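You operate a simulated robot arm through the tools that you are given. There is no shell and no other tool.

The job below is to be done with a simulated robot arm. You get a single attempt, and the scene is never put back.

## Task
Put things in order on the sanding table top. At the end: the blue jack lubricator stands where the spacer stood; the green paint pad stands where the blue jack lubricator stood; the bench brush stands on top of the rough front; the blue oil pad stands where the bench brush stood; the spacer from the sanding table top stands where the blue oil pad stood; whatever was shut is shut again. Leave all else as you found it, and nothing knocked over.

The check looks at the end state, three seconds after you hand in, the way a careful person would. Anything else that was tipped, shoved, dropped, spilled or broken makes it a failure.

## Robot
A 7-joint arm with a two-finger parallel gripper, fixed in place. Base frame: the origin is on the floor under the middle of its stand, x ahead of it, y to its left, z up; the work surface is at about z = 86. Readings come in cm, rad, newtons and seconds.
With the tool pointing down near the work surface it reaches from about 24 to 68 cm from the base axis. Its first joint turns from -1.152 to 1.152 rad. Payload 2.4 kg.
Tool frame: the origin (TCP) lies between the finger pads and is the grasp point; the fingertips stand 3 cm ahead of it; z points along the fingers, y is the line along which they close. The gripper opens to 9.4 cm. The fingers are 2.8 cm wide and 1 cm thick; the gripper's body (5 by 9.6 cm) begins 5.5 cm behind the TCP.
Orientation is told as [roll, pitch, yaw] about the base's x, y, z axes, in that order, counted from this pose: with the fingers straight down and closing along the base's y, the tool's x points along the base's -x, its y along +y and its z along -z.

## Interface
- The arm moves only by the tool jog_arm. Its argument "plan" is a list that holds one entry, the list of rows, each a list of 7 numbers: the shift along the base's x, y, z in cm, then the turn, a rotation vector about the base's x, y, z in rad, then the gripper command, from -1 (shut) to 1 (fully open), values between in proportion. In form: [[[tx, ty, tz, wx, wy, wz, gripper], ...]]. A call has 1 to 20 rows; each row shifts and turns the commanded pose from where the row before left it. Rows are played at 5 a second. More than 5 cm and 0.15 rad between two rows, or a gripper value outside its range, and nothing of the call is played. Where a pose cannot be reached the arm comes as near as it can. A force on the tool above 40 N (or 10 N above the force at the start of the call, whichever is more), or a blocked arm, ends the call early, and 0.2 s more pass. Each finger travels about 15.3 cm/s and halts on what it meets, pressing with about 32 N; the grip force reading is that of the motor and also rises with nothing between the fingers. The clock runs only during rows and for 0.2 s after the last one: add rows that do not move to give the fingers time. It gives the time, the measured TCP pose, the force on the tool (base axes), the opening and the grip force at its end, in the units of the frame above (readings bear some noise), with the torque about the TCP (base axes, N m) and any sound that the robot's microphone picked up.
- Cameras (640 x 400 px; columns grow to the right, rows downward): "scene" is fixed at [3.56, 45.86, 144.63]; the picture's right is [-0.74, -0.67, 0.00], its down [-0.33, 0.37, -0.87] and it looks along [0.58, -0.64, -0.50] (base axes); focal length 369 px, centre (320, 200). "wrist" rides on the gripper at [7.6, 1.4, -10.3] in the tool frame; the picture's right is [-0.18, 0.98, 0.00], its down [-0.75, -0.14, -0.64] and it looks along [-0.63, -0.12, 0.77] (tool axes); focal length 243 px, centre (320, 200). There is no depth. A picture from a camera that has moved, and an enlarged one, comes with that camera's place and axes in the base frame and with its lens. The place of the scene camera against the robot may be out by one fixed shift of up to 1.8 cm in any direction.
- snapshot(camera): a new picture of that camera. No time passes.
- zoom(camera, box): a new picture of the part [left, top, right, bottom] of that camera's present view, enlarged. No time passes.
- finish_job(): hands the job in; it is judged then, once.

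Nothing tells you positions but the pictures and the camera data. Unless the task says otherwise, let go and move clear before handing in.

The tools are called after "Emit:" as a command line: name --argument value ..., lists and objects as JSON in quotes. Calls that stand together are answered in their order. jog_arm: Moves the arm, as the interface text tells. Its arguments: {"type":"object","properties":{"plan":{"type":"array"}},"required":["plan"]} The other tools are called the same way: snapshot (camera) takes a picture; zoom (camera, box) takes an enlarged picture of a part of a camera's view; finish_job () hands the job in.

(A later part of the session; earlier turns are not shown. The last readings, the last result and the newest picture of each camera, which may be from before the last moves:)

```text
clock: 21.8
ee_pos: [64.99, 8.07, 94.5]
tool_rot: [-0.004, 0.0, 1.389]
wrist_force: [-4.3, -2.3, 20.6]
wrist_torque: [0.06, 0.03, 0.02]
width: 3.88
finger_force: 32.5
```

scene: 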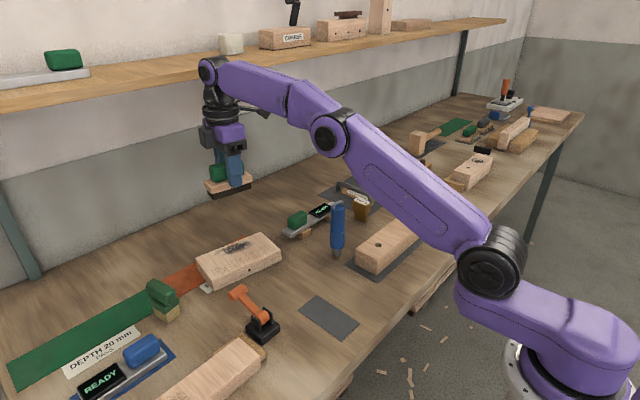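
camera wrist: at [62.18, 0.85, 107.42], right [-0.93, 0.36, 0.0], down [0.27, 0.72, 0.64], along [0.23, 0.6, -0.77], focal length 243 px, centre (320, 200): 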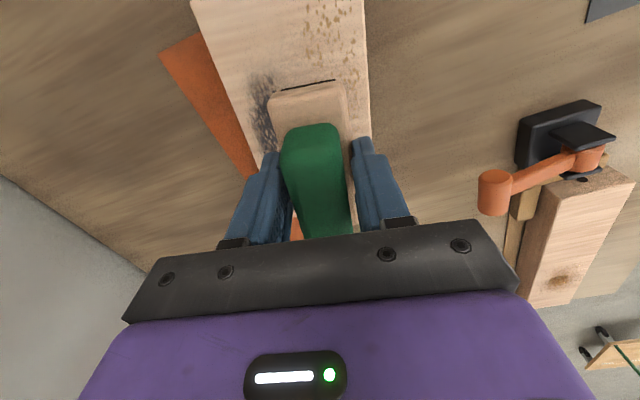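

Emit:
jog_arm --plan '[[[0, 0, 0.25, 0, 0, 0, -1], [0, 0, 0, 0, 0, 0, -1]]]'

Emit:
zoom --camera "scene" --box '[190, 210, 290, 300]'

```text
clock: 22.4
ee_pos: [64.85, 8.14, 94.36]
tool_rot: [0.002, 0.001, 1.388]
wrist_force: [1.0, -0.2, 1.2]
wrist_torque: [0.15, -0.13, -0.03]
width: 3.93
finger_force: 31.7
```

```text
4.44 times, centred on (240, 255) of scene
camera zoom: at [3.56, 45.86, 144.63], right [-0.74, -0.67, 0.0], down [-0.33, 0.37, -0.87], along [0.58, -0.64, -0.5], focal length 1640 px, centre (676, -44)
```

zoom: 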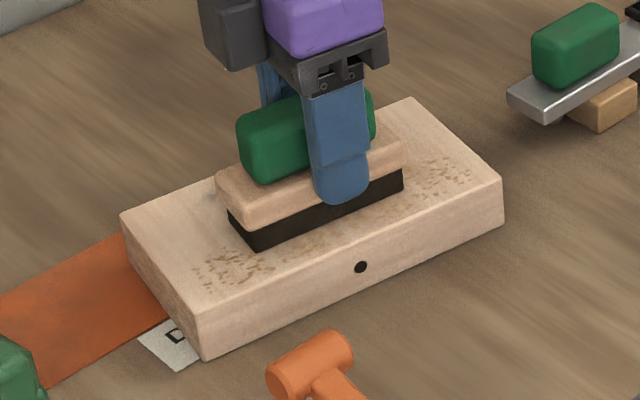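

The brush sits on A with nearly no load. I'll open and lift straight up.

Emit:
jog_arm --plan '[[[0, 0, 0, 0, 0, 0, 0.3], [0, 0, 0, 0, 0, 0, 0.6], [0, 0, 0, 0, 0, 0, 0.6], [0, 0, 2, 0, 0, 0, 0.6], [0, 0, 3, 0, 0, 0, 0.6], [0, 0, 4, 0, 0, 0, 0.6], [0, 0, 4, 0, 0, 0, 1], [0, 0, 0, 0, 0, 0, 1], [0, 0, 0, 0, 0, 0, 1]]]'

Emit:
snapshot --camera "scene"

Emit:
snapshot --camera "wrist"

Emit:
zoom --camera "scene" --box '[190, 210, 290, 300]'

```text
clock: 24.4
ee_pos: [64.93, 8.06, 107.59]
tool_rot: [-0.001, 0.001, 1.39]
wrist_force: [-0.6, 0.3, -0.1]
wrist_torque: [0.03, 0.03, -0.01]
width: 9.41
finger_force: 0.0
```

```text
taken
```

scene: 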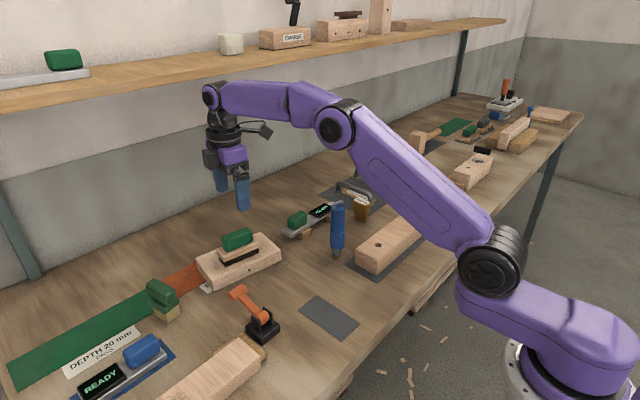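

```text
taken
camera wrist: at [62.26, 0.88, 117.93], right [-0.93, 0.36, 0.0], down [0.27, 0.72, 0.64], along [0.23, 0.6, -0.77], focal length 243 px, centre (320, 200)
```

wrist: 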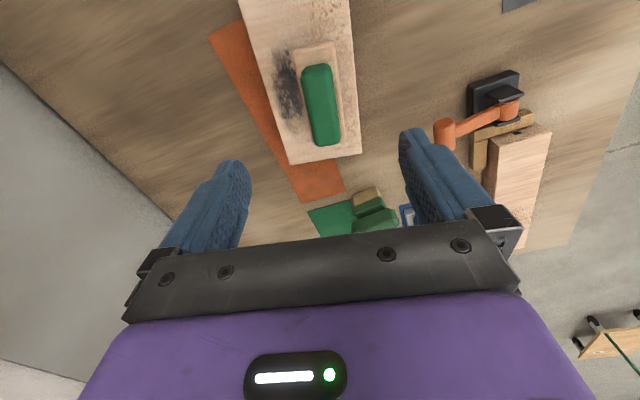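

```text
4.44 times, centred on (240, 255) of scene
camera zoom: at [3.56, 45.86, 144.63], right [-0.74, -0.67, 0.0], down [-0.33, 0.37, -0.87], along [0.58, -0.64, -0.5], focal length 1640 px, centre (676, -44)
```

zoom: 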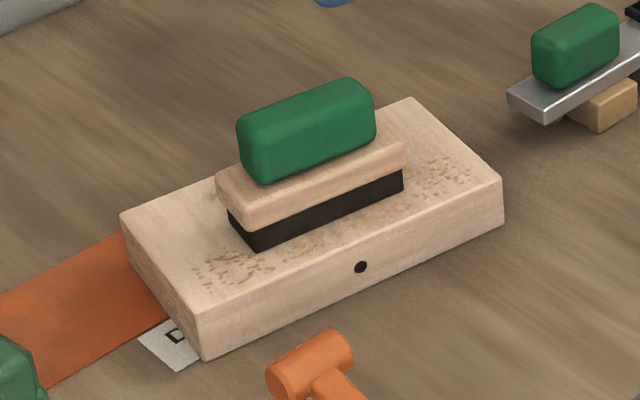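

The brush stands upright on the rough front and A has not moved. Next, the oil pad: I'll travel high to near (42,-40) with the yaw turned back to 0, and look.

Emit:
jog_arm --plan '[[[0, 0, 3, 0, 0, 0, 1], [-1.9, -4, 0.2, 0, 0, -0.116, 1], [-1.9, -4, 0.2, 0, 0, -0.116, 1], [-1.9, -4, 0.2, 0, 0, -0.116, 1], [-1.9, -4, 0.2, 0, 0, -0.116, 1], [-1.9, -4, 0.2, 0, 0, -0.116, 1], [-1.9, -4, 0.2, 0, 0, -0.116, 1], [-1.9, -4, 0.2, 0, 0, -0.116, 1], [-1.9, -4, 0.2, 0, 0, -0.116, 1], [-1.9, -4, 0.2, 0, 0, -0.116, 1], [-1.9, -4, 0.2, 0, 0, -0.116, 1], [-1.9, -4, 0.2, 0, 0, -0.116, 1], [-1.9, -4, 0.2, 0, 0, -0.114, 1], [0, 0, 0, 0, 0, 0, 1], [0, 0, 0, 0, 0, 0, 1]]]'

Emit:
snapshot --camera "wrist"

Emit:
snapshot --camera "scene"

```text
clock: 27.6
ee_pos: [42.18, -39.96, 112.78]
tool_rot: [0.001, -0.001, -0.002]
wrist_force: [-0.5, 0.5, 0.6]
wrist_torque: [-0.03, 0.0, -0.03]
width: 9.41
finger_force: 0.0
```

```text
taken
camera wrist: at [34.63, -38.57, 123.1], right [0.19, 0.98, 0.0], down [0.75, -0.14, 0.64], along [0.63, -0.12, -0.77], focal length 243 px, centre (320, 200)
```

wrist: 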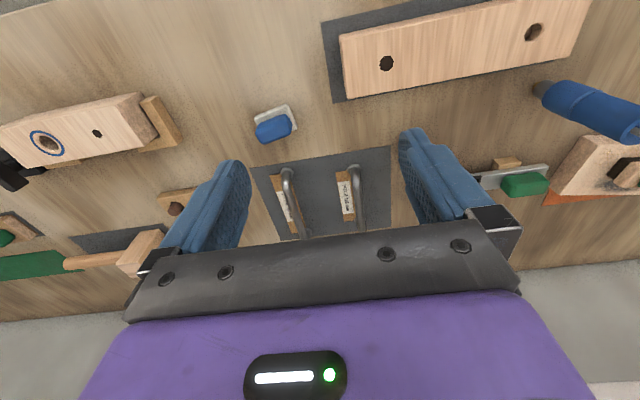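

```text
taken
```

scene: 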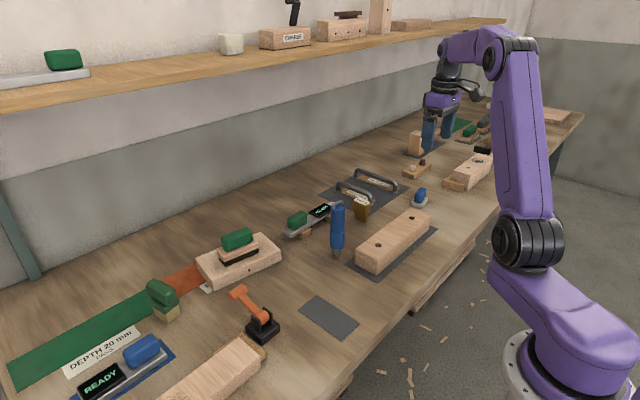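

The oil pad shows at about (47,-47.5). I'll zoom on it to get its orientation and size.

Emit:
zoom --camera "wrist" --box '[230, 85, 326, 145]'

Emit:
zoom --camera "scene" --box '[390, 170, 450, 220]'

```text
6.67 times, centred on (278, 115) of wrist
camera zoom: at [34.63, -38.57, 123.1], right [0.19, 0.98, 0.0], down [0.75, -0.14, 0.64], along [0.63, -0.12, -0.77], focal length 1618 px, centre (600, 767)
```

zoom: 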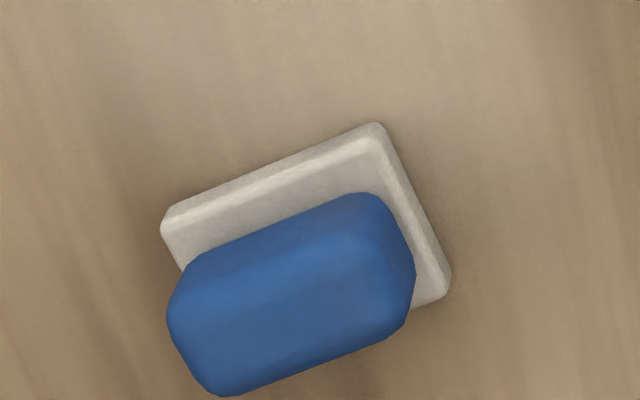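

```text
8.00 times, centred on (420, 195) of scene
camera zoom: at [3.56, 45.86, 144.63], right [-0.74, -0.67, 0.0], down [-0.33, 0.37, -0.87], along [0.58, -0.64, -0.5], focal length 2952 px, centre (-480, 240)
```

zoom: 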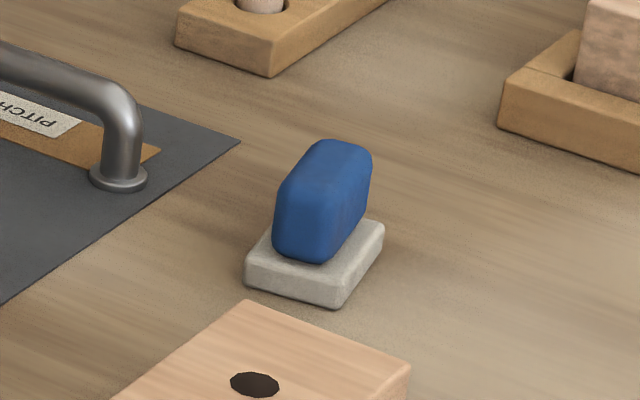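

The oil pad centre is about (47.7,-47.7), its long side 5.2 cm turned about 0.2 rad from the y axis. I'll turn the gripper to close across the handle's short side and go above it.

Emit:
jog_arm --plan '[[[0.54, -0.765, -0.9, 0, 0, -0.1366, 1], [0.54, -0.765, -0.9, 0, 0, -0.1366, 1], [0.54, -0.765, -0.9, 0, 0, -0.1366, 1], [0.54, -0.765, -0.9, 0, 0, -0.1366, 1], [0.54, -0.765, -0.9, 0, 0, -0.1366, 1], [0.54, -0.765, -0.9, 0, 0, -0.1366, 1], [0.54, -0.765, -0.9, 0, 0, -0.1366, 1], [0.54, -0.765, -0.9, 0, 0, -0.1366, 1], [0.54, -0.765, -0.9, 0, 0, -0.1366, 1], [0.54, -0.765, -0.9, 0, 0, -0.1366, 1], [0, 0, 0, 0, 0, 0, 1], [0, 0, 0, 0, 0, 0, 1]]]'

Emit:
snapshot --camera "wrist"

Emit:
zoom --camera "wrist" --box '[240, 60, 400, 160]'

Emit:
zoom --camera "scene" --box '[340, 110, 500, 240]'

```text
clock: 30.2
ee_pos: [47.44, -47.76, 103.89]
tool_rot: [-0.001, 0.0, -1.369]
wrist_force: [-0.6, 0.1, -0.1]
wrist_torque: [-0.02, 0.0, 0.0]
width: 9.4
finger_force: 0.0
```

```text
taken
camera wrist: at [47.38, -39.98, 114.15], right [1.0, 0.02, 0.0], down [0.01, -0.77, 0.64], along [0.01, -0.64, -0.77], focal length 243 px, centre (320, 200)
```

wrist: 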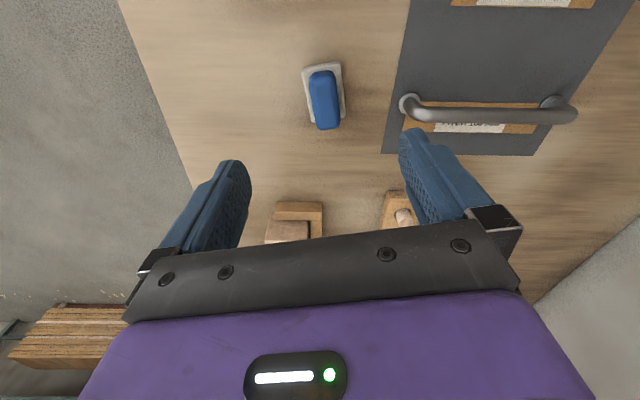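

```text
4.00 times, centred on (320, 110) of wrist
camera zoom: at [47.38, -39.98, 114.15], right [1.0, 0.02, 0.0], down [0.01, -0.77, 0.64], along [0.01, -0.64, -0.77], focal length 970 px, centre (320, 560)
```

zoom: 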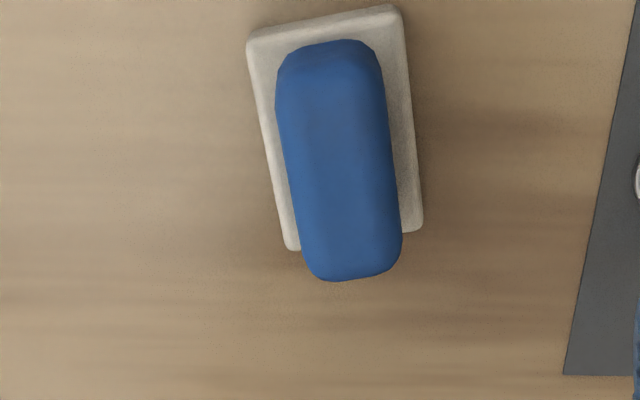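

```text
3.08 times, centred on (420, 175) of scene
camera zoom: at [3.56, 45.86, 144.63], right [-0.74, -0.67, 0.0], down [-0.33, 0.37, -0.87], along [0.58, -0.64, -0.5], focal length 1135 px, centre (12, 277)
```

zoom: 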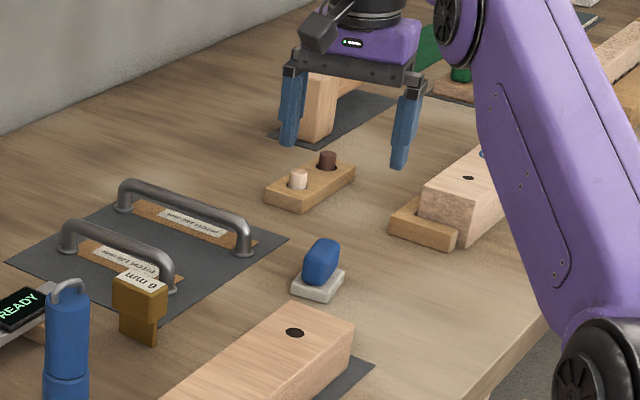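

The oil pad lies under the tool, slightly +x (0.5 cm). I'll correct and lower to just above the handle.

Emit:
jog_arm --plan '[[[0.25, 0, -2, 0, 0, 0, 1], [0.25, 0, -3, 0, 0, 0, 1], [0, 0, -3, 0, 0, 0, 1], [0, 0, -1.5, 0, 0, 0, 1], [0, 0, 0, 0, 0, 0, 1], [0, 0, 0, 0, 0, 0, 1]]]'

Emit:
snapshot --camera "wrist"

Emit:
zoom --camera "scene" --box '[370, 130, 470, 220]'

```text
clock: 31.6
ee_pos: [48.03, -47.6, 94.37]
tool_rot: [-0.001, 0.001, -1.367]
wrist_force: [0.8, -0.5, 0.2]
wrist_torque: [0.03, 0.0, 0.0]
width: 9.4
finger_force: 0.1
```

```text
taken
camera wrist: at [47.91, -39.76, 104.57], right [1.0, 0.02, 0.0], down [0.01, -0.77, 0.64], along [0.01, -0.64, -0.77], focal length 243 px, centre (320, 200)
```

wrist: 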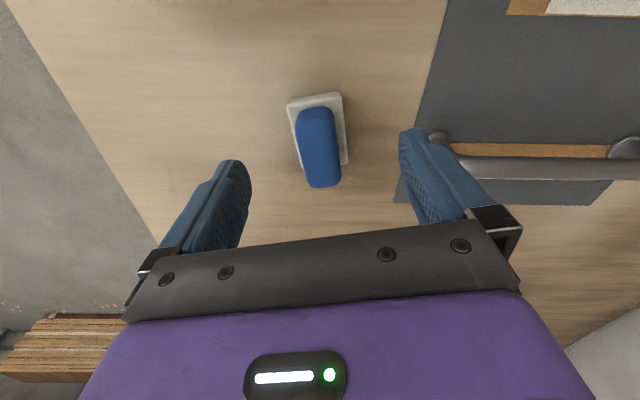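

```text
4.44 times, centred on (420, 175) of scene
camera zoom: at [3.56, 45.86, 144.63], right [-0.74, -0.67, 0.0], down [-0.33, 0.37, -0.87], along [0.58, -0.64, -0.5], focal length 1640 px, centre (-124, 311)
```

zoom: 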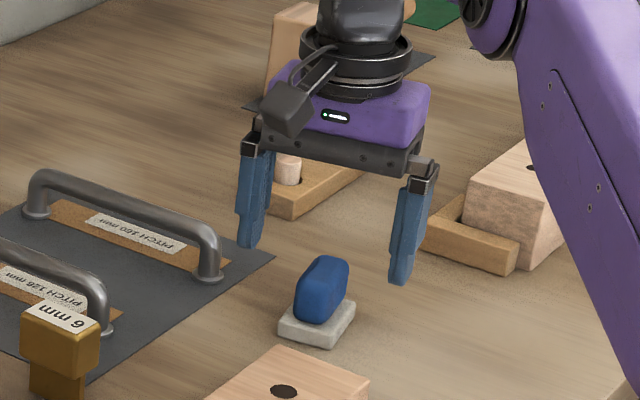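

Centred. I'll narrow the opening a bit, lower to grip the blue handle above its base, and close.

Emit:
jog_arm --plan '[[[0, 0, -1.2, 0, 0, 0, 0.5], [0, -0.1, -1.2, 0, 0, 0, 0.5], [0, 0, -0.8, 0, 0, 0, 0.5], [0, 0, 0, 0, 0, 0, 0.5], [0, 0, 0, 0, 0, 0, -1], [0, 0, 0, 0, 0, 0, -1], [0, 0, 0, 0, 0, 0, -1], [0, 0, 0, 0, 0, 0, -1]]]'

Emit:
snapshot --camera "wrist"

Emit:
zoom --camera "scene" --box '[370, 130, 470, 220]'

```text
clock: 33.4
ee_pos: [48.08, -47.81, 91.18]
tool_rot: [0.0, -0.001, -1.369]
wrist_force: [-0.6, -0.9, 3.4]
wrist_torque: [-0.15, 0.08, -0.06]
width: 2.54
finger_force: 32.1
```

```text
taken
camera wrist: at [47.94, -40.0, 101.52], right [1.0, 0.02, 0.0], down [0.01, -0.77, 0.64], along [0.01, -0.64, -0.77], focal length 243 px, centre (320, 200)
```

wrist: 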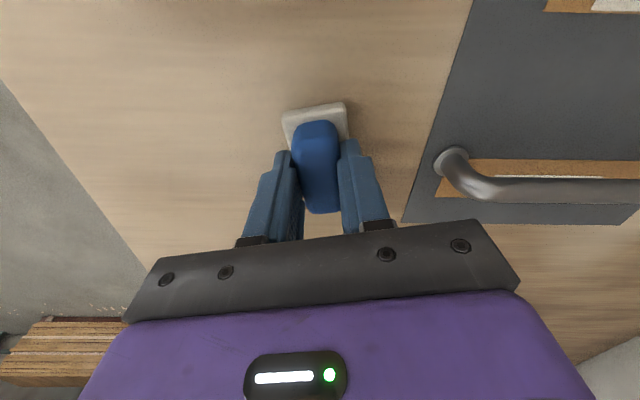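

```text
4.44 times, centred on (420, 175) of scene
camera zoom: at [3.55, 45.87, 144.62], right [-0.74, -0.67, 0.0], down [-0.33, 0.37, -0.87], along [0.58, -0.64, -0.5], focal length 1640 px, centre (-124, 311)
```

zoom: 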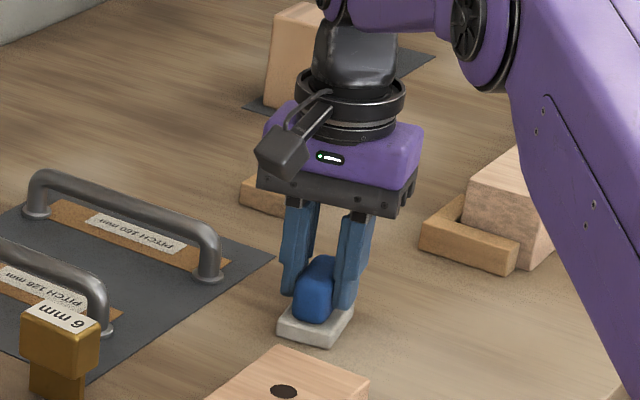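

The oil pad is gripped (2.5 cm). I'll lift it and check it comes along before travelling.

Emit:
jog_arm --plan '[[[0, 0, 1, 0, 0, 0, -1], [0, 0, 2, 0, 0, 0, -1], [0, 0, 4, 0, 0, 0, -1], [0, 0, 4, 0, 0, 0, -1], [0, 0, 4, 0, 0, 0, -1], [0, 0, 4, 0, 0, 0, -1], [0, 0, 2, 0, 0, 0, -1], [0, 0, 0, 0, 0, 0, -1]]]'

Emit:
snapshot --camera "wrist"

Emit:
zoom --camera "scene" --box '[340, 60, 500, 220]'

```text
clock: 35.2
ee_pos: [47.26, -47.06, 109.85]
tool_rot: [0.0, 0.0, -1.367]
wrist_force: [-0.5, -0.3, -1.1]
wrist_torque: [-0.02, 0.0, -0.03]
width: 2.52
finger_force: 31.7
out of reach, approached as far as the arm can: row 6, 7
```

```text
taken
camera wrist: at [47.16, -39.39, 120.11], right [1.0, 0.02, 0.0], down [0.01, -0.77, 0.64], along [0.01, -0.64, -0.77], focal length 243 px, centre (320, 200)
```

wrist: 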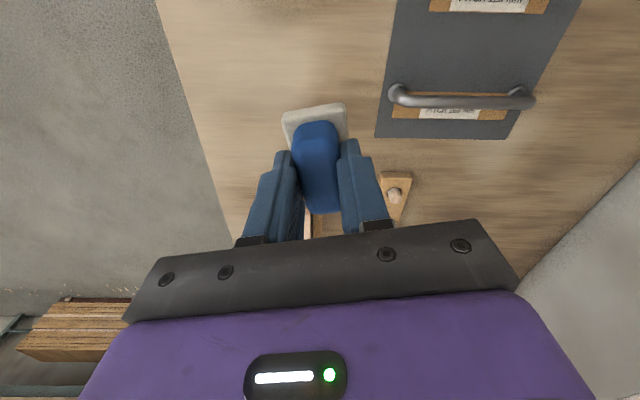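

```text
2.50 times, centred on (420, 140) of scene
camera zoom: at [3.56, 45.86, 144.63], right [-0.74, -0.67, 0.0], down [-0.33, 0.37, -0.87], along [0.58, -0.64, -0.5], focal length 922 px, centre (70, 350)
```

zoom: 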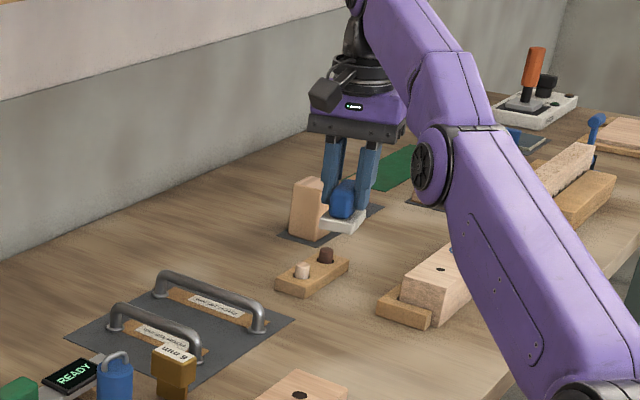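

The pad is held; the last upward bit was out of reach at that radius, which is harmless. Now travel to above the brush's old spot, turning back to yaw 0.

Emit:
jog_arm --plan '[[[-0.67, 3.85, 0, 0, 0, 0.0978, -1], [-0.67, 3.85, 0, 0, 0, 0.0978, -1], [-0.67, 3.85, 0, 0, 0, 0.0978, -1], [-0.67, 3.85, 0, 0, 0, 0.0978, -1], [-0.67, 3.85, 0, 0, 0, 0.0978, -1], [-0.67, 3.85, 0, 0, 0, 0.0978, -1], [-0.67, 3.85, 0, 0, 0, 0.0978, -1], [-0.67, 3.85, 0, 0, 0, 0.0978, -1], [-0.67, 3.85, 0, 0, 0, 0.0978, -1], [-0.67, 3.85, 0, 0, 0, 0.0978, -1], [-0.67, 3.85, 0, 0, 0, 0.0978, -1], [-0.67, 3.85, 0, 0, 0, 0.0978, -1], [-0.67, 3.85, 0, 0, 0, 0.0978, -1], [-0.67, 3.85, 0, 0, 0, 0.0978, -1], [0, 0, 0, 0, 0, 0, -1], [0, 0, 0, 0, 0, 0, -1]]]'

Emit:
snapshot --camera "wrist"

Emit:
snapshot --camera "scene"

```text
clock: 38.6
ee_pos: [54.87, -0.33, 116.95]
tool_rot: [-0.001, 0.0, 0.002]
wrist_force: [0.4, -0.2, -1.2]
wrist_torque: [0.03, 0.02, 0.0]
width: 2.53
finger_force: 31.8
out of reach, approached as far as the arm can: row 1, 2, 3, 4, 5, 6, 7, 8, 9, 10, 11, 12, 13
```

```text
taken
camera wrist: at [47.33, 1.14, 127.25], right [0.18, 0.98, 0.0], down [0.75, -0.14, 0.64], along [0.63, -0.12, -0.77], focal length 243 px, centre (320, 200)
```

wrist: 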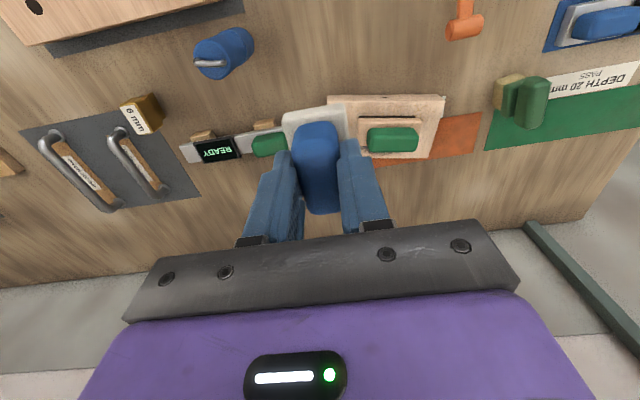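

```text
taken
```

scene: 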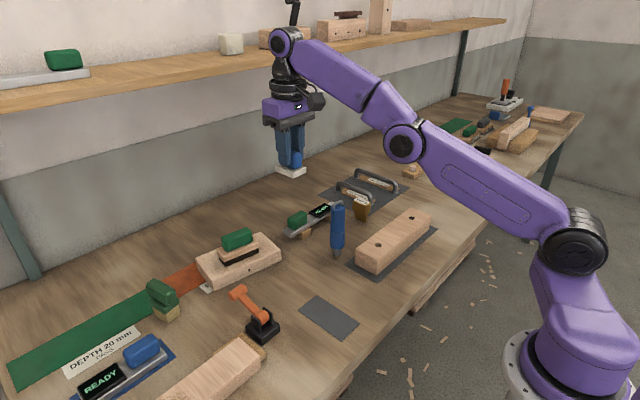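

The arm swung wide but stayed clear; it is now at (54.9,-0.3,117) with the pad still held. I'll go to above the empty mat at (38.65,6.1).

Emit:
jog_arm --plan '[[[-3.24, 1.28, -1, 0, 0, 0, -1], [-3.24, 1.28, -1, 0, 0, 0, -1], [-3.24, 1.28, -2, 0, 0, 0, -1], [-3.24, 1.28, -3, 0, 0, 0, -1], [-3.24, 1.28, -3, 0, 0, 0, -1], [0, 0, -2, 0, 0, 0, -1], [0, 0, 0, 0, 0, 0, -1], [0, 0, 0, 0, 0, 0, -1]]]'

Emit:
snapshot --camera "wrist"

Emit:
zoom --camera "scene" --box '[260, 200, 420, 350]'

```text
clock: 40.4
ee_pos: [53.61, 11.01, 110.48]
tool_rot: [-0.001, 0.003, 0.0]
wrist_force: [0.0, 0.3, -1.6]
wrist_torque: [0.02, -0.02, -0.03]
width: 2.52
finger_force: 32.1
out of reach, approached as far as the arm can: row 1, 2, 3, 4, 5, 6
```

```text
taken
camera wrist: at [46.12, 12.49, 120.7], right [0.18, 0.98, 0.0], down [0.76, -0.14, 0.64], along [0.63, -0.12, -0.77], focal length 243 px, centre (320, 200)
```

wrist: 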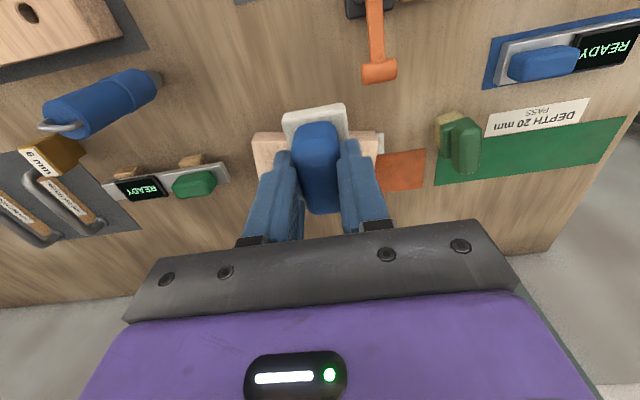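

```text
2.67 times, centred on (340, 275) of scene
camera zoom: at [3.56, 45.87, 144.63], right [-0.74, -0.67, 0.0], down [-0.33, 0.37, -0.87], along [0.58, -0.64, -0.5], focal length 984 px, centre (267, 0)
```

zoom: 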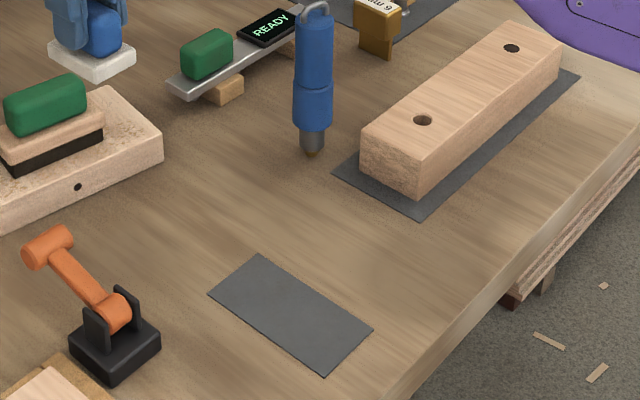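

The arm is not following as expected (reported out of reach), though it is clear of everything. I'll hold still with null rows to see whether it settles, and look at its posture.

Emit:
jog_arm --plan '[[[0, 0, 0, 0, 0, 0, -1], [0, 0, 0, 0, 0, 0, -1]]]'

Emit:
snapshot --camera "scene"

```text
clock: 41.0
ee_pos: [53.6, 11.08, 110.38]
tool_rot: [-0.003, 0.0, 0.0]
wrist_force: [0.4, -0.3, -0.4]
wrist_torque: [-0.01, -0.03, -0.02]
width: 2.53
finger_force: 31.7
```

```text
taken
```

scene: 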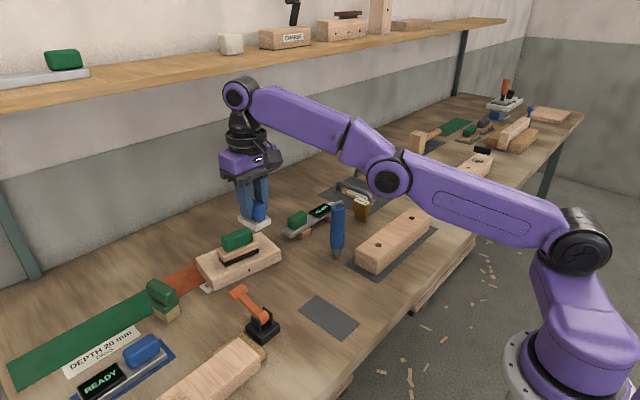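

The elbow has swung out to the side, which blocks inward moves. I'll probe with small single moves to find out how the arm recovers its normal posture.

Emit:
jog_arm --plan '[[[0, 0, 2, 0, 0, 0, -1], [0, 0, 0, 0, 0, 0, -1]]]'

Emit:
jog_arm --plan '[[[-1, 0, 0, 0, 0, 0, -1], [0, 0, 0, 0, 0, 0, -1]]]'

Emit:
jog_arm --plan '[[[0, -2, 0, 0, 0, 0, -1], [0, 0, 0, 0, 0, 0, -1]]]'

Emit:
snapshot --camera "scene"

```text
clock: 41.6
ee_pos: [53.79, 11.09, 112.41]
tool_rot: [0.0, -0.001, 0.0]
wrist_force: [-1.1, -0.1, -0.4]
wrist_torque: [0.0, 0.0, 0.04]
width: 2.53
finger_force: 31.4
```

```text
clock: 42.2
ee_pos: [52.73, 11.06, 112.53]
tool_rot: [-0.002, 0.005, -0.001]
wrist_force: [-1.5, 0.7, -0.7]
wrist_torque: [0.0, 0.01, -0.01]
width: 2.51
finger_force: 32.3
```

```text
clock: 42.8
ee_pos: [53.49, 9.51, 112.77]
tool_rot: [0.0, 0.001, 0.001]
wrist_force: [0.7, 0.5, -1.6]
wrist_torque: [0.01, 0.0, 0.0]
width: 2.5
finger_force: 32.4
out of reach, approached as far as the arm can: row 1
```

```text
taken
```

scene: 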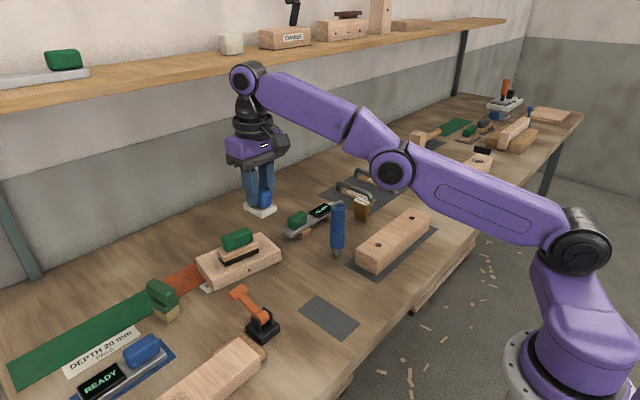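

The elbow has sagged below the straight line (it passed through full stretch). I'll stretch the arm outward toward the right side again to let the elbow come back up, step by step.

Emit:
jog_arm --plan '[[[1.5, -3, 0, 0, 0, 0, -1], [1.5, -3, 0, 0, 0, 0, -1], [0, 0, 0, 0, 0, 0, -1]]]'

Emit:
snapshot --camera "scene"

```text
clock: 43.6
ee_pos: [56.53, 3.46, 112.48]
tool_rot: [0.0, 0.0, 0.002]
wrist_force: [0.2, 0.2, -0.9]
wrist_torque: [0.04, 0.01, 0.0]
width: 2.51
finger_force: 32.4
```

```text
taken
```

scene: 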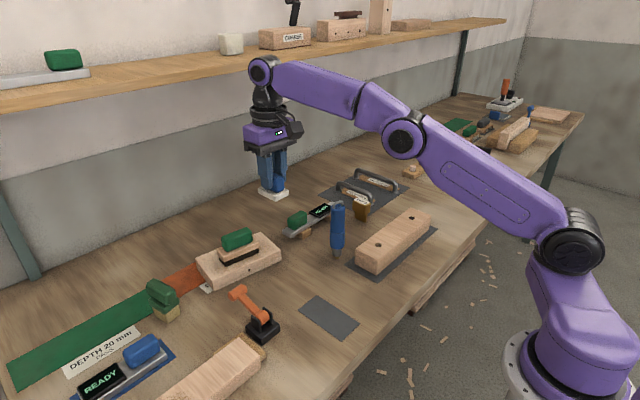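

That worked without complaint and the elbow rose. I'll keep retracing to the right side at a safe height so that the arm regains its normal posture.

Emit:
jog_arm --plan '[[[-0.3, -4, 0, 0, 0, -0.08, -1], [-0.3, -4, 0, 0, 0, -0.08, -1], [-0.3, -4, 0, 0, 0, -0.08, -1], [-0.5, -4, 0, 0, 0, -0.08, -1], [0, 0, 0, 0, 0, 0, -1]]]'

Emit:
snapshot --camera "scene"

```text
clock: 44.8
ee_pos: [55.2, -12.89, 112.87]
tool_rot: [0.001, -0.001, -0.319]
wrist_force: [-0.2, -0.1, -0.1]
wrist_torque: [0.05, 0.0, 0.0]
width: 2.48
finger_force: 32.3
```

```text
taken
```

scene: 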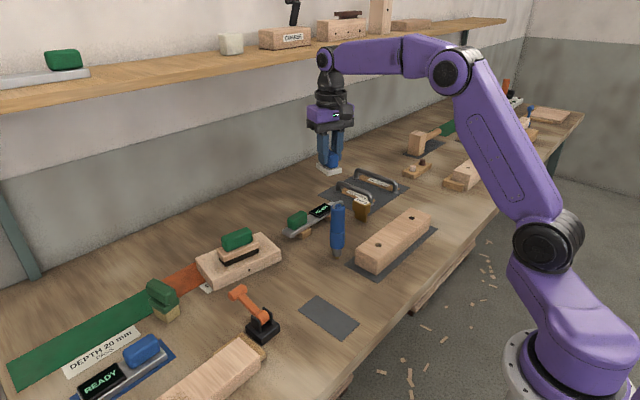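

The elbow is back up in its normal posture. Now I bring the hand inward toward the empty mat in stages.

Emit:
jog_arm --plan '[[[-2.5, 0, 0, 0, 0, 0, -1], [-3, 0, 0, 0, 0, 0, -1], [-3, 0, 0, 0, 0, 0, -1], [-3, 0, 0, 0, 0, 0, -1], [-3, 0, 0, 0, 0, 0, -1], [0, 0, 0, 0, 0, 0, -1]]]'

Emit:
snapshot --camera "scene"

```text
clock: 46.2
ee_pos: [40.54, -12.52, 112.88]
tool_rot: [0.0, 0.0, -0.319]
wrist_force: [-0.5, -0.1, -1.6]
wrist_torque: [-0.03, 0.03, -0.02]
width: 2.49
finger_force: 31.7
```

```text
taken
```

scene: 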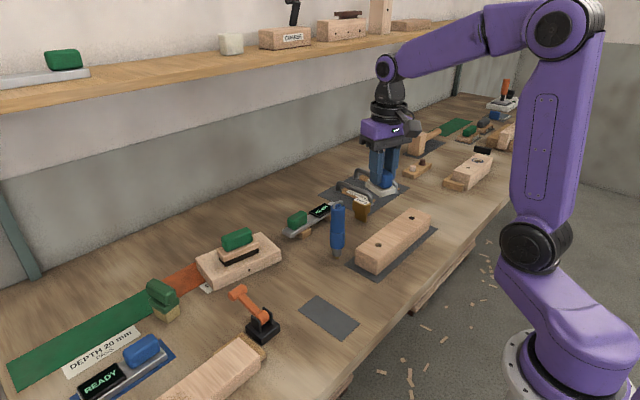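

Posture is normal again. Now on to above the mat at (38.65, 6.1) with yaw back to 0.

Emit:
jog_arm --plan '[[[-0.38, 3.72, 0, 0, 0, 0.064, -1], [-0.38, 3.72, -0.5, 0, 0, 0.064, -1], [-0.38, 3.72, -1, 0, 0, 0.064, -1], [-0.38, 3.72, -2, 0, 0, 0.064, -1], [-0.38, 3.72, -2.5, 0, 0, 0.063, -1], [0, 0, -3, 0, 0, 0, -1], [0, 0, -3, 0, 0, 0, -1], [0, 0, 0, 0, 0, 0, -1]]]'

Emit:
snapshot --camera "wrist"

Emit:
zoom --camera "scene" --box '[250, 220, 410, 350]'

```text
clock: 48.0
ee_pos: [38.97, 5.73, 100.82]
tool_rot: [0.001, -0.001, -0.001]
wrist_force: [0.0, -1.0, -1.4]
wrist_torque: [0.0, 0.02, 0.01]
width: 2.52
finger_force: 31.8
```

```text
taken
camera wrist: at [31.4, 7.22, 111.03], right [0.18, 0.98, 0.0], down [0.75, -0.14, 0.64], along [0.63, -0.12, -0.77], focal length 243 px, centre (320, 200)
```

wrist: 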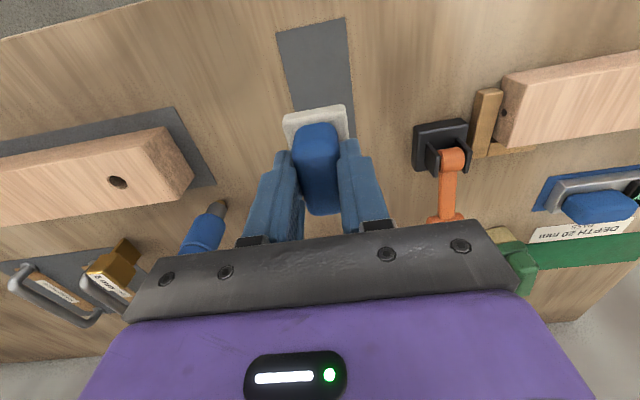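

```text
3.08 times, centred on (330, 285) of scene
camera zoom: at [3.56, 45.87, 144.63], right [-0.74, -0.67, 0.0], down [-0.33, 0.37, -0.87], along [0.58, -0.64, -0.5], focal length 1135 px, centre (289, -62)
```

zoom: 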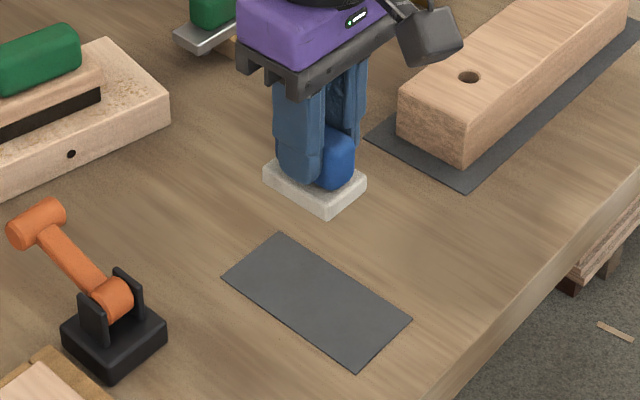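

The pad is above the mat; the mat centre is about (39.0,6.1). I'll correct slightly and lower to about 1 cm above it.

Emit:
jog_arm --plan '[[[-0.1, 0.37, -2, 0, 0, 0, -1], [0, 0, -3, 0, 0, 0, -1], [0, 0, -2.5, 0, 0, 0, -1], [0, 0, -1, 0, 0, 0, -1], [0, 0, 0, 0, 0, 0, -1]]]'

Emit:
zoom --camera "scene" --box '[270, 250, 390, 350]'

```text
clock: 49.2
ee_pos: [38.75, 6.42, 92.29]
tool_rot: [-0.001, 0.001, 0.0]
wrist_force: [-0.5, 0.0, -1.3]
wrist_torque: [-0.03, 0.0, 0.0]
width: 2.55
finger_force: 32.1
```

```text
4.00 times, centred on (330, 300) of scene
camera zoom: at [3.56, 45.86, 144.63], right [-0.74, -0.67, 0.0], down [-0.33, 0.37, -0.87], along [0.58, -0.64, -0.5], focal length 1476 px, centre (280, -200)
```

zoom: 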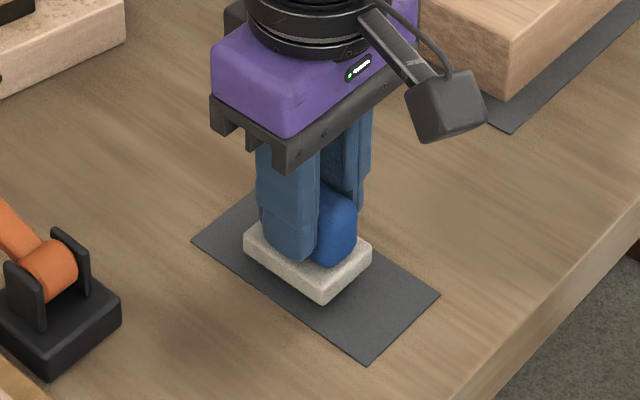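

Emit:
jog_arm --plan '[[[0.1, -0.2, -0.4, 0, 0, 0, -1], [0, 0, -0.4, 0, 0, 0, -1], [0, 0, 0, 0, 0, 0, -1]]]'

Emit:
jog_arm --plan '[[[0, 0, -0.2, 0, 0, 0, -1], [0, 0, 0, 0, 0, 0, -1]]]'

```text
clock: 50.0
ee_pos: [38.84, 6.1, 91.4]
tool_rot: [0.0, 0.001, 0.0]
wrist_force: [0.6, 0.6, -1.5]
wrist_torque: [0.0, 0.0, 0.01]
width: 2.51
finger_force: 31.8
```

```text
clock: 50.6
ee_pos: [38.76, 6.09, 91.31]
tool_rot: [-0.001, -0.001, 0.0]
wrist_force: [0.3, 0.3, -1.4]
wrist_torque: [-0.04, 0.02, 0.02]
width: 2.52
finger_force: 32.1
```

Emit:
jog_arm --plan '[[[0, 0, -0.15, 0, 0, 0, -1], [0, 0, 0, 0, 0, 0, -1]]]'

```text
clock: 51.2
ee_pos: [38.65, 6.19, 91.27]
tool_rot: [-0.001, -0.004, -0.001]
wrist_force: [-5.9, -4.8, 40.1]
wrist_torque: [-0.14, 0.31, -0.03]
width: 2.52
finger_force: 32.2
```

Touchdown on the mat. Back off to relieve the force.

Emit:
jog_arm --plan '[[[0, 0, 0.13, 0, 0, 0, -1], [0, 0, 0, 0, 0, 0, -1]]]'

```text
clock: 51.8
ee_pos: [38.72, 6.24, 91.29]
tool_rot: [0.0, -0.001, -0.001]
wrist_force: [1.7, -0.8, 5.0]
wrist_torque: [0.02, -0.21, -0.01]
width: 2.51
finger_force: 32.7
```

Light contact. Open and lift clear.

Emit:
jog_arm --plan '[[[0, 0, 0, 0, 0, 0, -0.2], [0, 0, 0, 0, 0, 0, 0.3], [0, 0, 0, 0, 0, 0, 0.3], [0, 0, 2, 0, 0, 0, 0.3], [0, 0, 3, 0, 0, 0, 0.3], [0, 0, 4, 0, 0, 0, 1], [0, 0, 4, 0, 0, 0, 1], [0, 0, 4, 0, 0, 0, 1], [0, 0, 0, 0, 0, 0, 1]]]'

Emit:
zoom --camera "scene" --box '[270, 250, 390, 350]'

Emit:
snapshot --camera "wrist"

Emit:
snapshot --camera "scene"

```text
clock: 53.8
ee_pos: [38.59, 6.32, 108.41]
tool_rot: [0.001, 0.001, -0.001]
wrist_force: [0.1, 0.1, 0.1]
wrist_torque: [0.0, 0.02, 0.01]
width: 9.4
finger_force: 0.0
```

```text
4.00 times, centred on (330, 300) of scene
camera zoom: at [3.56, 45.86, 144.63], right [-0.74, -0.67, 0.0], down [-0.33, 0.37, -0.87], along [0.58, -0.64, -0.5], focal length 1476 px, centre (280, -200)
```

zoom: 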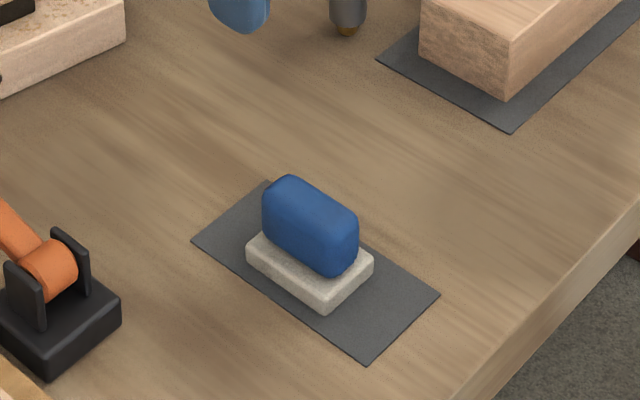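

```text
taken
camera wrist: at [31.08, 7.73, 118.66], right [0.18, 0.98, 0.0], down [0.75, -0.14, 0.64], along [0.63, -0.12, -0.77], focal length 243 px, centre (320, 200)
```

wrist: 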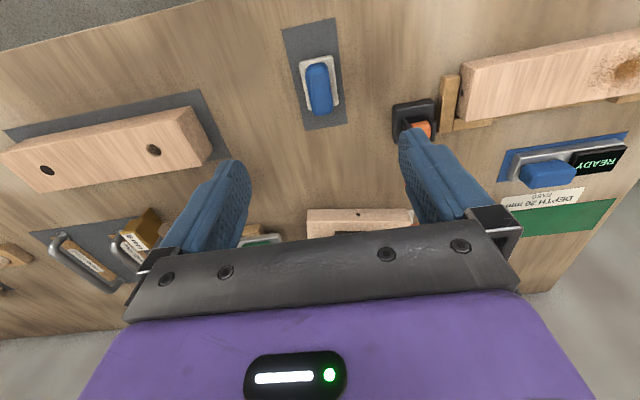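

```text
taken
```

scene: 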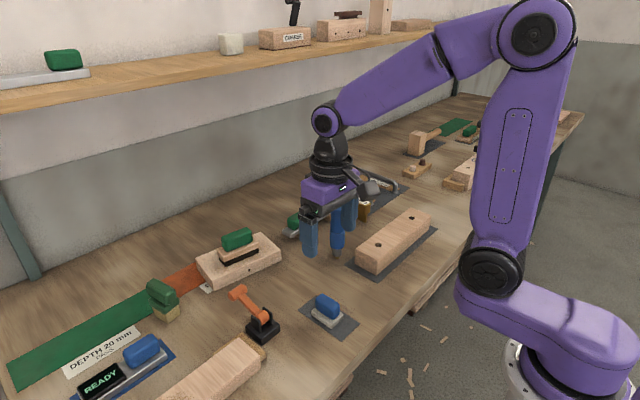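

The oil pad stands in the brush's place. Next the spacer: I'll move over toward it, keeping high above the lubricator, and look.

Emit:
jog_arm --plan '[[[0, 0, 3, 0, 0, 0, 1], [0.9, -3.8, 0, 0, 0, 0, 1], [0.9, -3.8, 0, 0, 0, 0, 1], [0.9, -3.8, 0, 0, 0, 0, 1], [0.9, -3.8, 0, 0, 0, 0, 1], [0.9, -3.8, 0, 0, 0, 0, 1], [0.9, -3.8, 0, 0, 0, 0, 1], [0.9, -3.8, 0, 0, 0, 0, 1], [0, 0, 0, 0, 0, 0, 1], [0, 0, 0, 0, 0, 0, 1]]]'

Emit:
snapshot --camera "wrist"

Emit:
zoom --camera "scene" --box '[320, 170, 420, 260]'

```text
clock: 56.0
ee_pos: [44.89, -20.56, 111.3]
tool_rot: [0.0, 0.001, 0.0]
wrist_force: [0.0, 0.2, 0.3]
wrist_torque: [0.0, 0.0, 0.01]
width: 9.41
finger_force: 0.0
```

```text
taken
camera wrist: at [37.26, -19.09, 121.55], right [0.18, 0.98, 0.0], down [0.75, -0.14, 0.64], along [0.63, -0.12, -0.77], focal length 243 px, centre (320, 200)
```

wrist: 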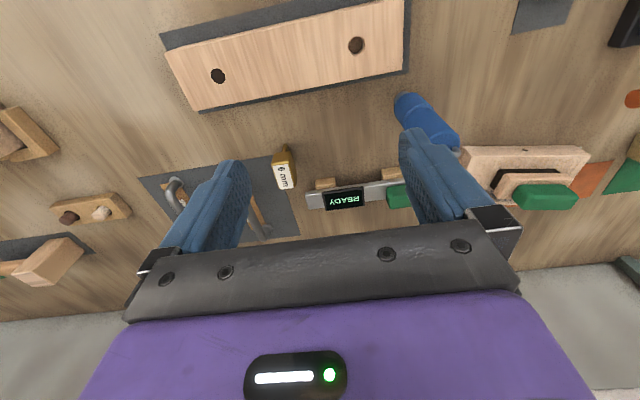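

```text
4.44 times, centred on (370, 215) of scene
camera zoom: at [3.56, 45.86, 144.63], right [-0.74, -0.67, 0.0], down [-0.33, 0.37, -0.87], along [0.58, -0.64, -0.5], focal length 1640 px, centre (98, 133)
```

zoom: 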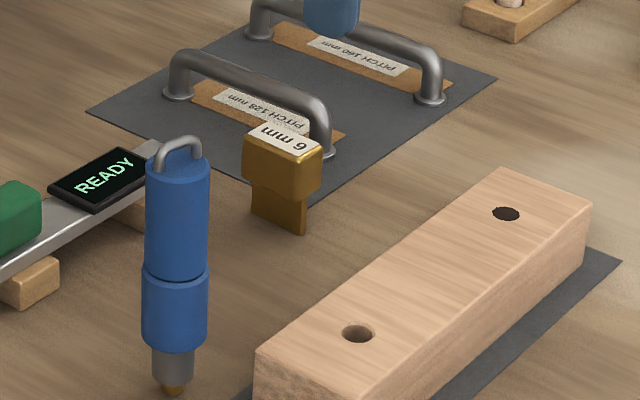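

I'll zoom on the spacer to see its shape and orientation.

Emit:
zoom --camera "wrist" --box '[245, 130, 325, 200]'

Emit:
zoom --camera "scene" --box '[345, 190, 385, 225]'

Emit:
zoom --camera "scene" --box '[315, 190, 360, 265]'

```text
5.71 times, centred on (285, 165) of wrist
camera zoom: at [37.26, -19.09, 121.55], right [0.18, 0.98, 0.0], down [0.75, -0.14, 0.64], along [0.63, -0.12, -0.77], focal length 1386 px, centre (520, 400)
```

zoom: 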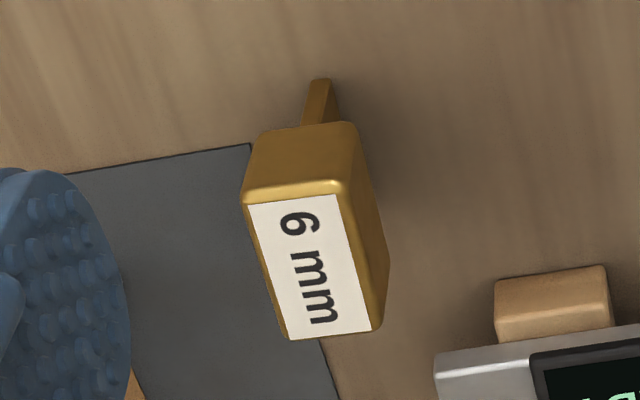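

```text
11.43 times, centred on (365, 208) of scene
camera zoom: at [3.56, 45.86, 144.63], right [-0.74, -0.67, 0.0], down [-0.33, 0.37, -0.87], along [0.58, -0.64, -0.5], focal length 4217 px, centre (-194, 114)
```

zoom: 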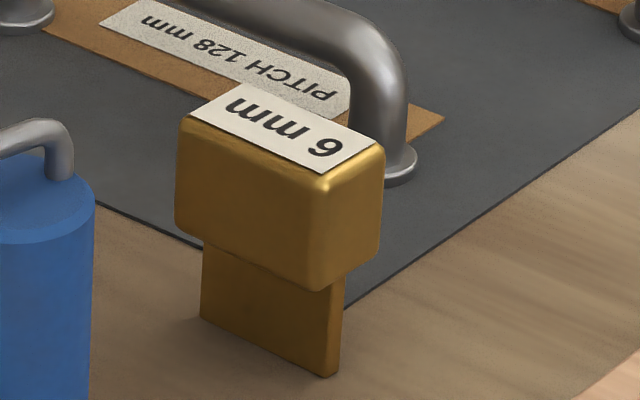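

```text
5.33 times, centred on (338, 228) of scene
camera zoom: at [3.56, 45.86, 144.63], right [-0.74, -0.67, 0.0], down [-0.33, 0.37, -0.87], along [0.58, -0.64, -0.5], focal length 1968 px, centre (227, 53)
```

zoom: 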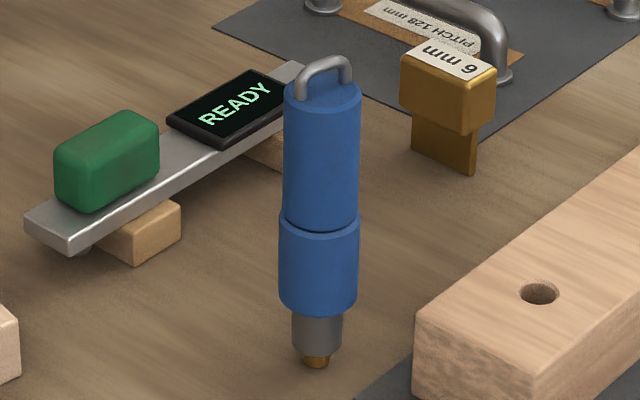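

The spacer: brass head about 4.4×2.8 cm at (56.5,-28.2), top near z≈91.5, standing on a 6 mm blade. The drawer handle lies at y≈-36.7, far enough. I'll move above it and check alignment.

Emit:
jog_arm --plan '[[[2.9, -1.91, 0, 0, 0, -0.01, 1], [2.9, -1.91, 0, 0, 0, -0.01, 1], [2.9, -1.91, 0, 0, 0, -0.01, 1], [2.9, -1.91, -2, 0, 0, -0.01, 1], [0, 0, -4, 0, 0, 0, 0.5], [0, 0, -4, 0, 0, 0, 0.5], [0, 0, 0, 0, 0, 0, 0.5], [0, 0, 0, 0, 0, 0, 0.5]]]'

Emit:
snapshot --camera "wrist"

Emit:
zoom --camera "wrist" --box '[240, 70, 400, 190]'

Emit:
zoom --camera "scene" --box '[310, 130, 430, 250]'

```text
clock: 57.8
ee_pos: [56.55, -28.12, 101.21]
tool_rot: [-0.001, 0.002, -0.041]
wrist_force: [-0.4, 0.2, -1.0]
wrist_torque: [0.04, -0.01, 0.0]
width: 7.07
finger_force: 0.1
```

```text
taken
camera wrist: at [49.01, -26.22, 111.4], right [0.22, 0.97, 0.0], down [0.75, -0.17, 0.64], along [0.63, -0.14, -0.77], focal length 243 px, centre (320, 200)
```

wrist: 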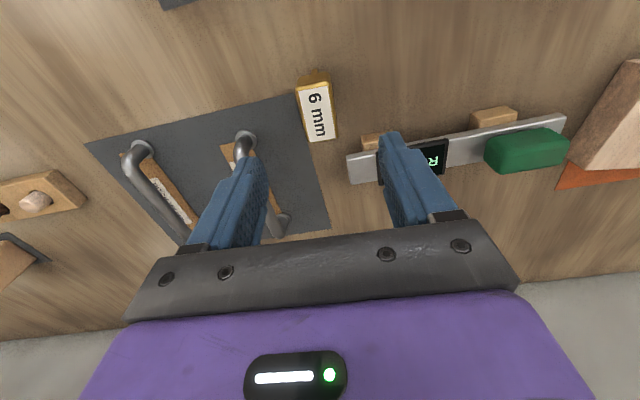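

```text
3.33 times, centred on (320, 130) of wrist
camera zoom: at [49.01, -26.22, 111.4], right [0.22, 0.97, 0.0], down [0.75, -0.17, 0.64], along [0.63, -0.14, -0.77], focal length 809 px, centre (320, 433)
```

zoom: 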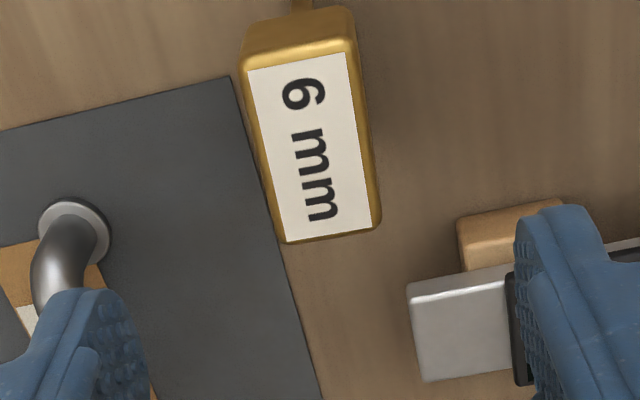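

```text
3.33 times, centred on (370, 190) of scene
camera zoom: at [3.56, 45.86, 144.63], right [-0.74, -0.67, 0.0], down [-0.33, 0.37, -0.87], along [0.58, -0.64, -0.5], focal length 1230 px, centre (153, 233)
```

zoom: 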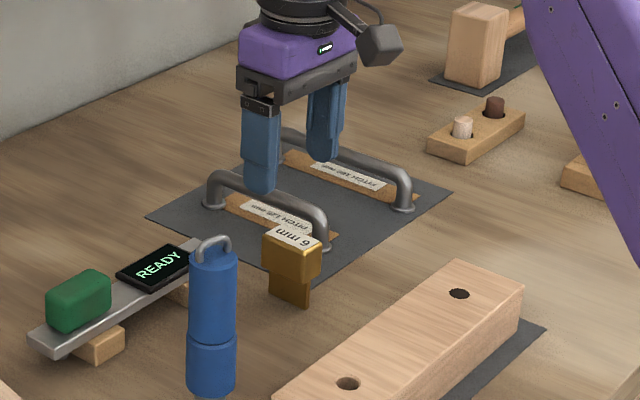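

The spacer head is centred under the tool (about 0.2 cm nearer in x). I'll descend with tips staying 1 cm above the table and close on the head.

Emit:
jog_arm --plan '[[[-0.2, -0.05, -3, 0, 0, 0, 0.4], [0, 0, -3, 0, 0, 0, 0.4], [0, 0, -2.5, 0, 0, 0, 0.4], [0, 0, -1.5, 0, 0, 0, 0.4], [0, 0, -0.8, 0, 0, 0, 0.4], [0, 0, 0, 0, 0, 0, 0.4], [0, 0, 0, 0, 0, 0, 0.4]]]'

Emit:
snapshot --camera "wrist"

Emit:
zoom --camera "scene" --box '[310, 130, 430, 250]'

```text
clock: 59.4
ee_pos: [56.37, -28.07, 90.38]
tool_rot: [0.0, 0.001, -0.04]
wrist_force: [0.2, 0.0, -0.4]
wrist_torque: [0.03, -0.02, 0.01]
width: 6.58
finger_force: 0.1
```

```text
taken
camera wrist: at [48.82, -26.38, 100.64], right [0.22, 0.97, 0.0], down [0.75, -0.17, 0.64], along [0.63, -0.14, -0.77], focal length 243 px, centre (320, 200)
```

wrist: 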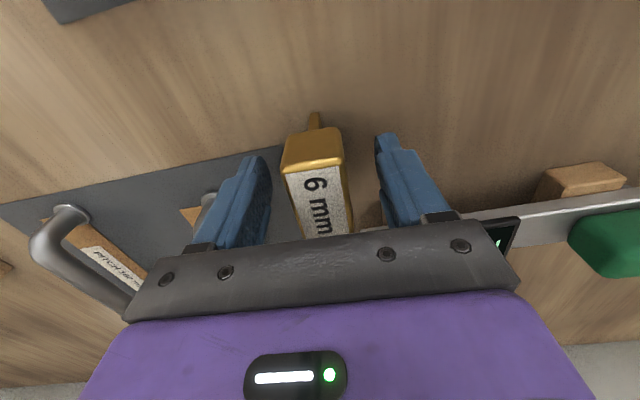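

```text
3.33 times, centred on (370, 190) of scene
camera zoom: at [3.56, 45.86, 144.63], right [-0.74, -0.67, 0.0], down [-0.33, 0.37, -0.87], along [0.58, -0.64, -0.5], focal length 1230 px, centre (153, 233)
```

zoom: 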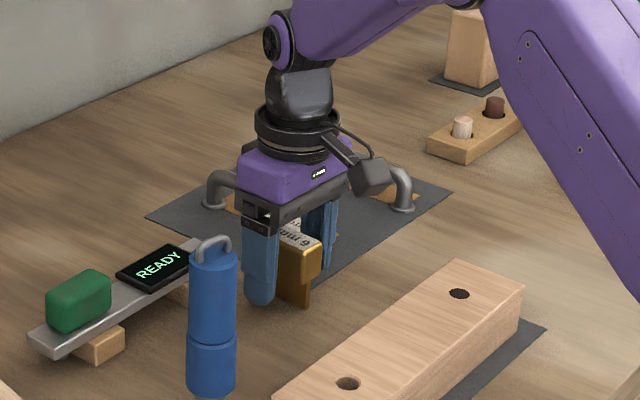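

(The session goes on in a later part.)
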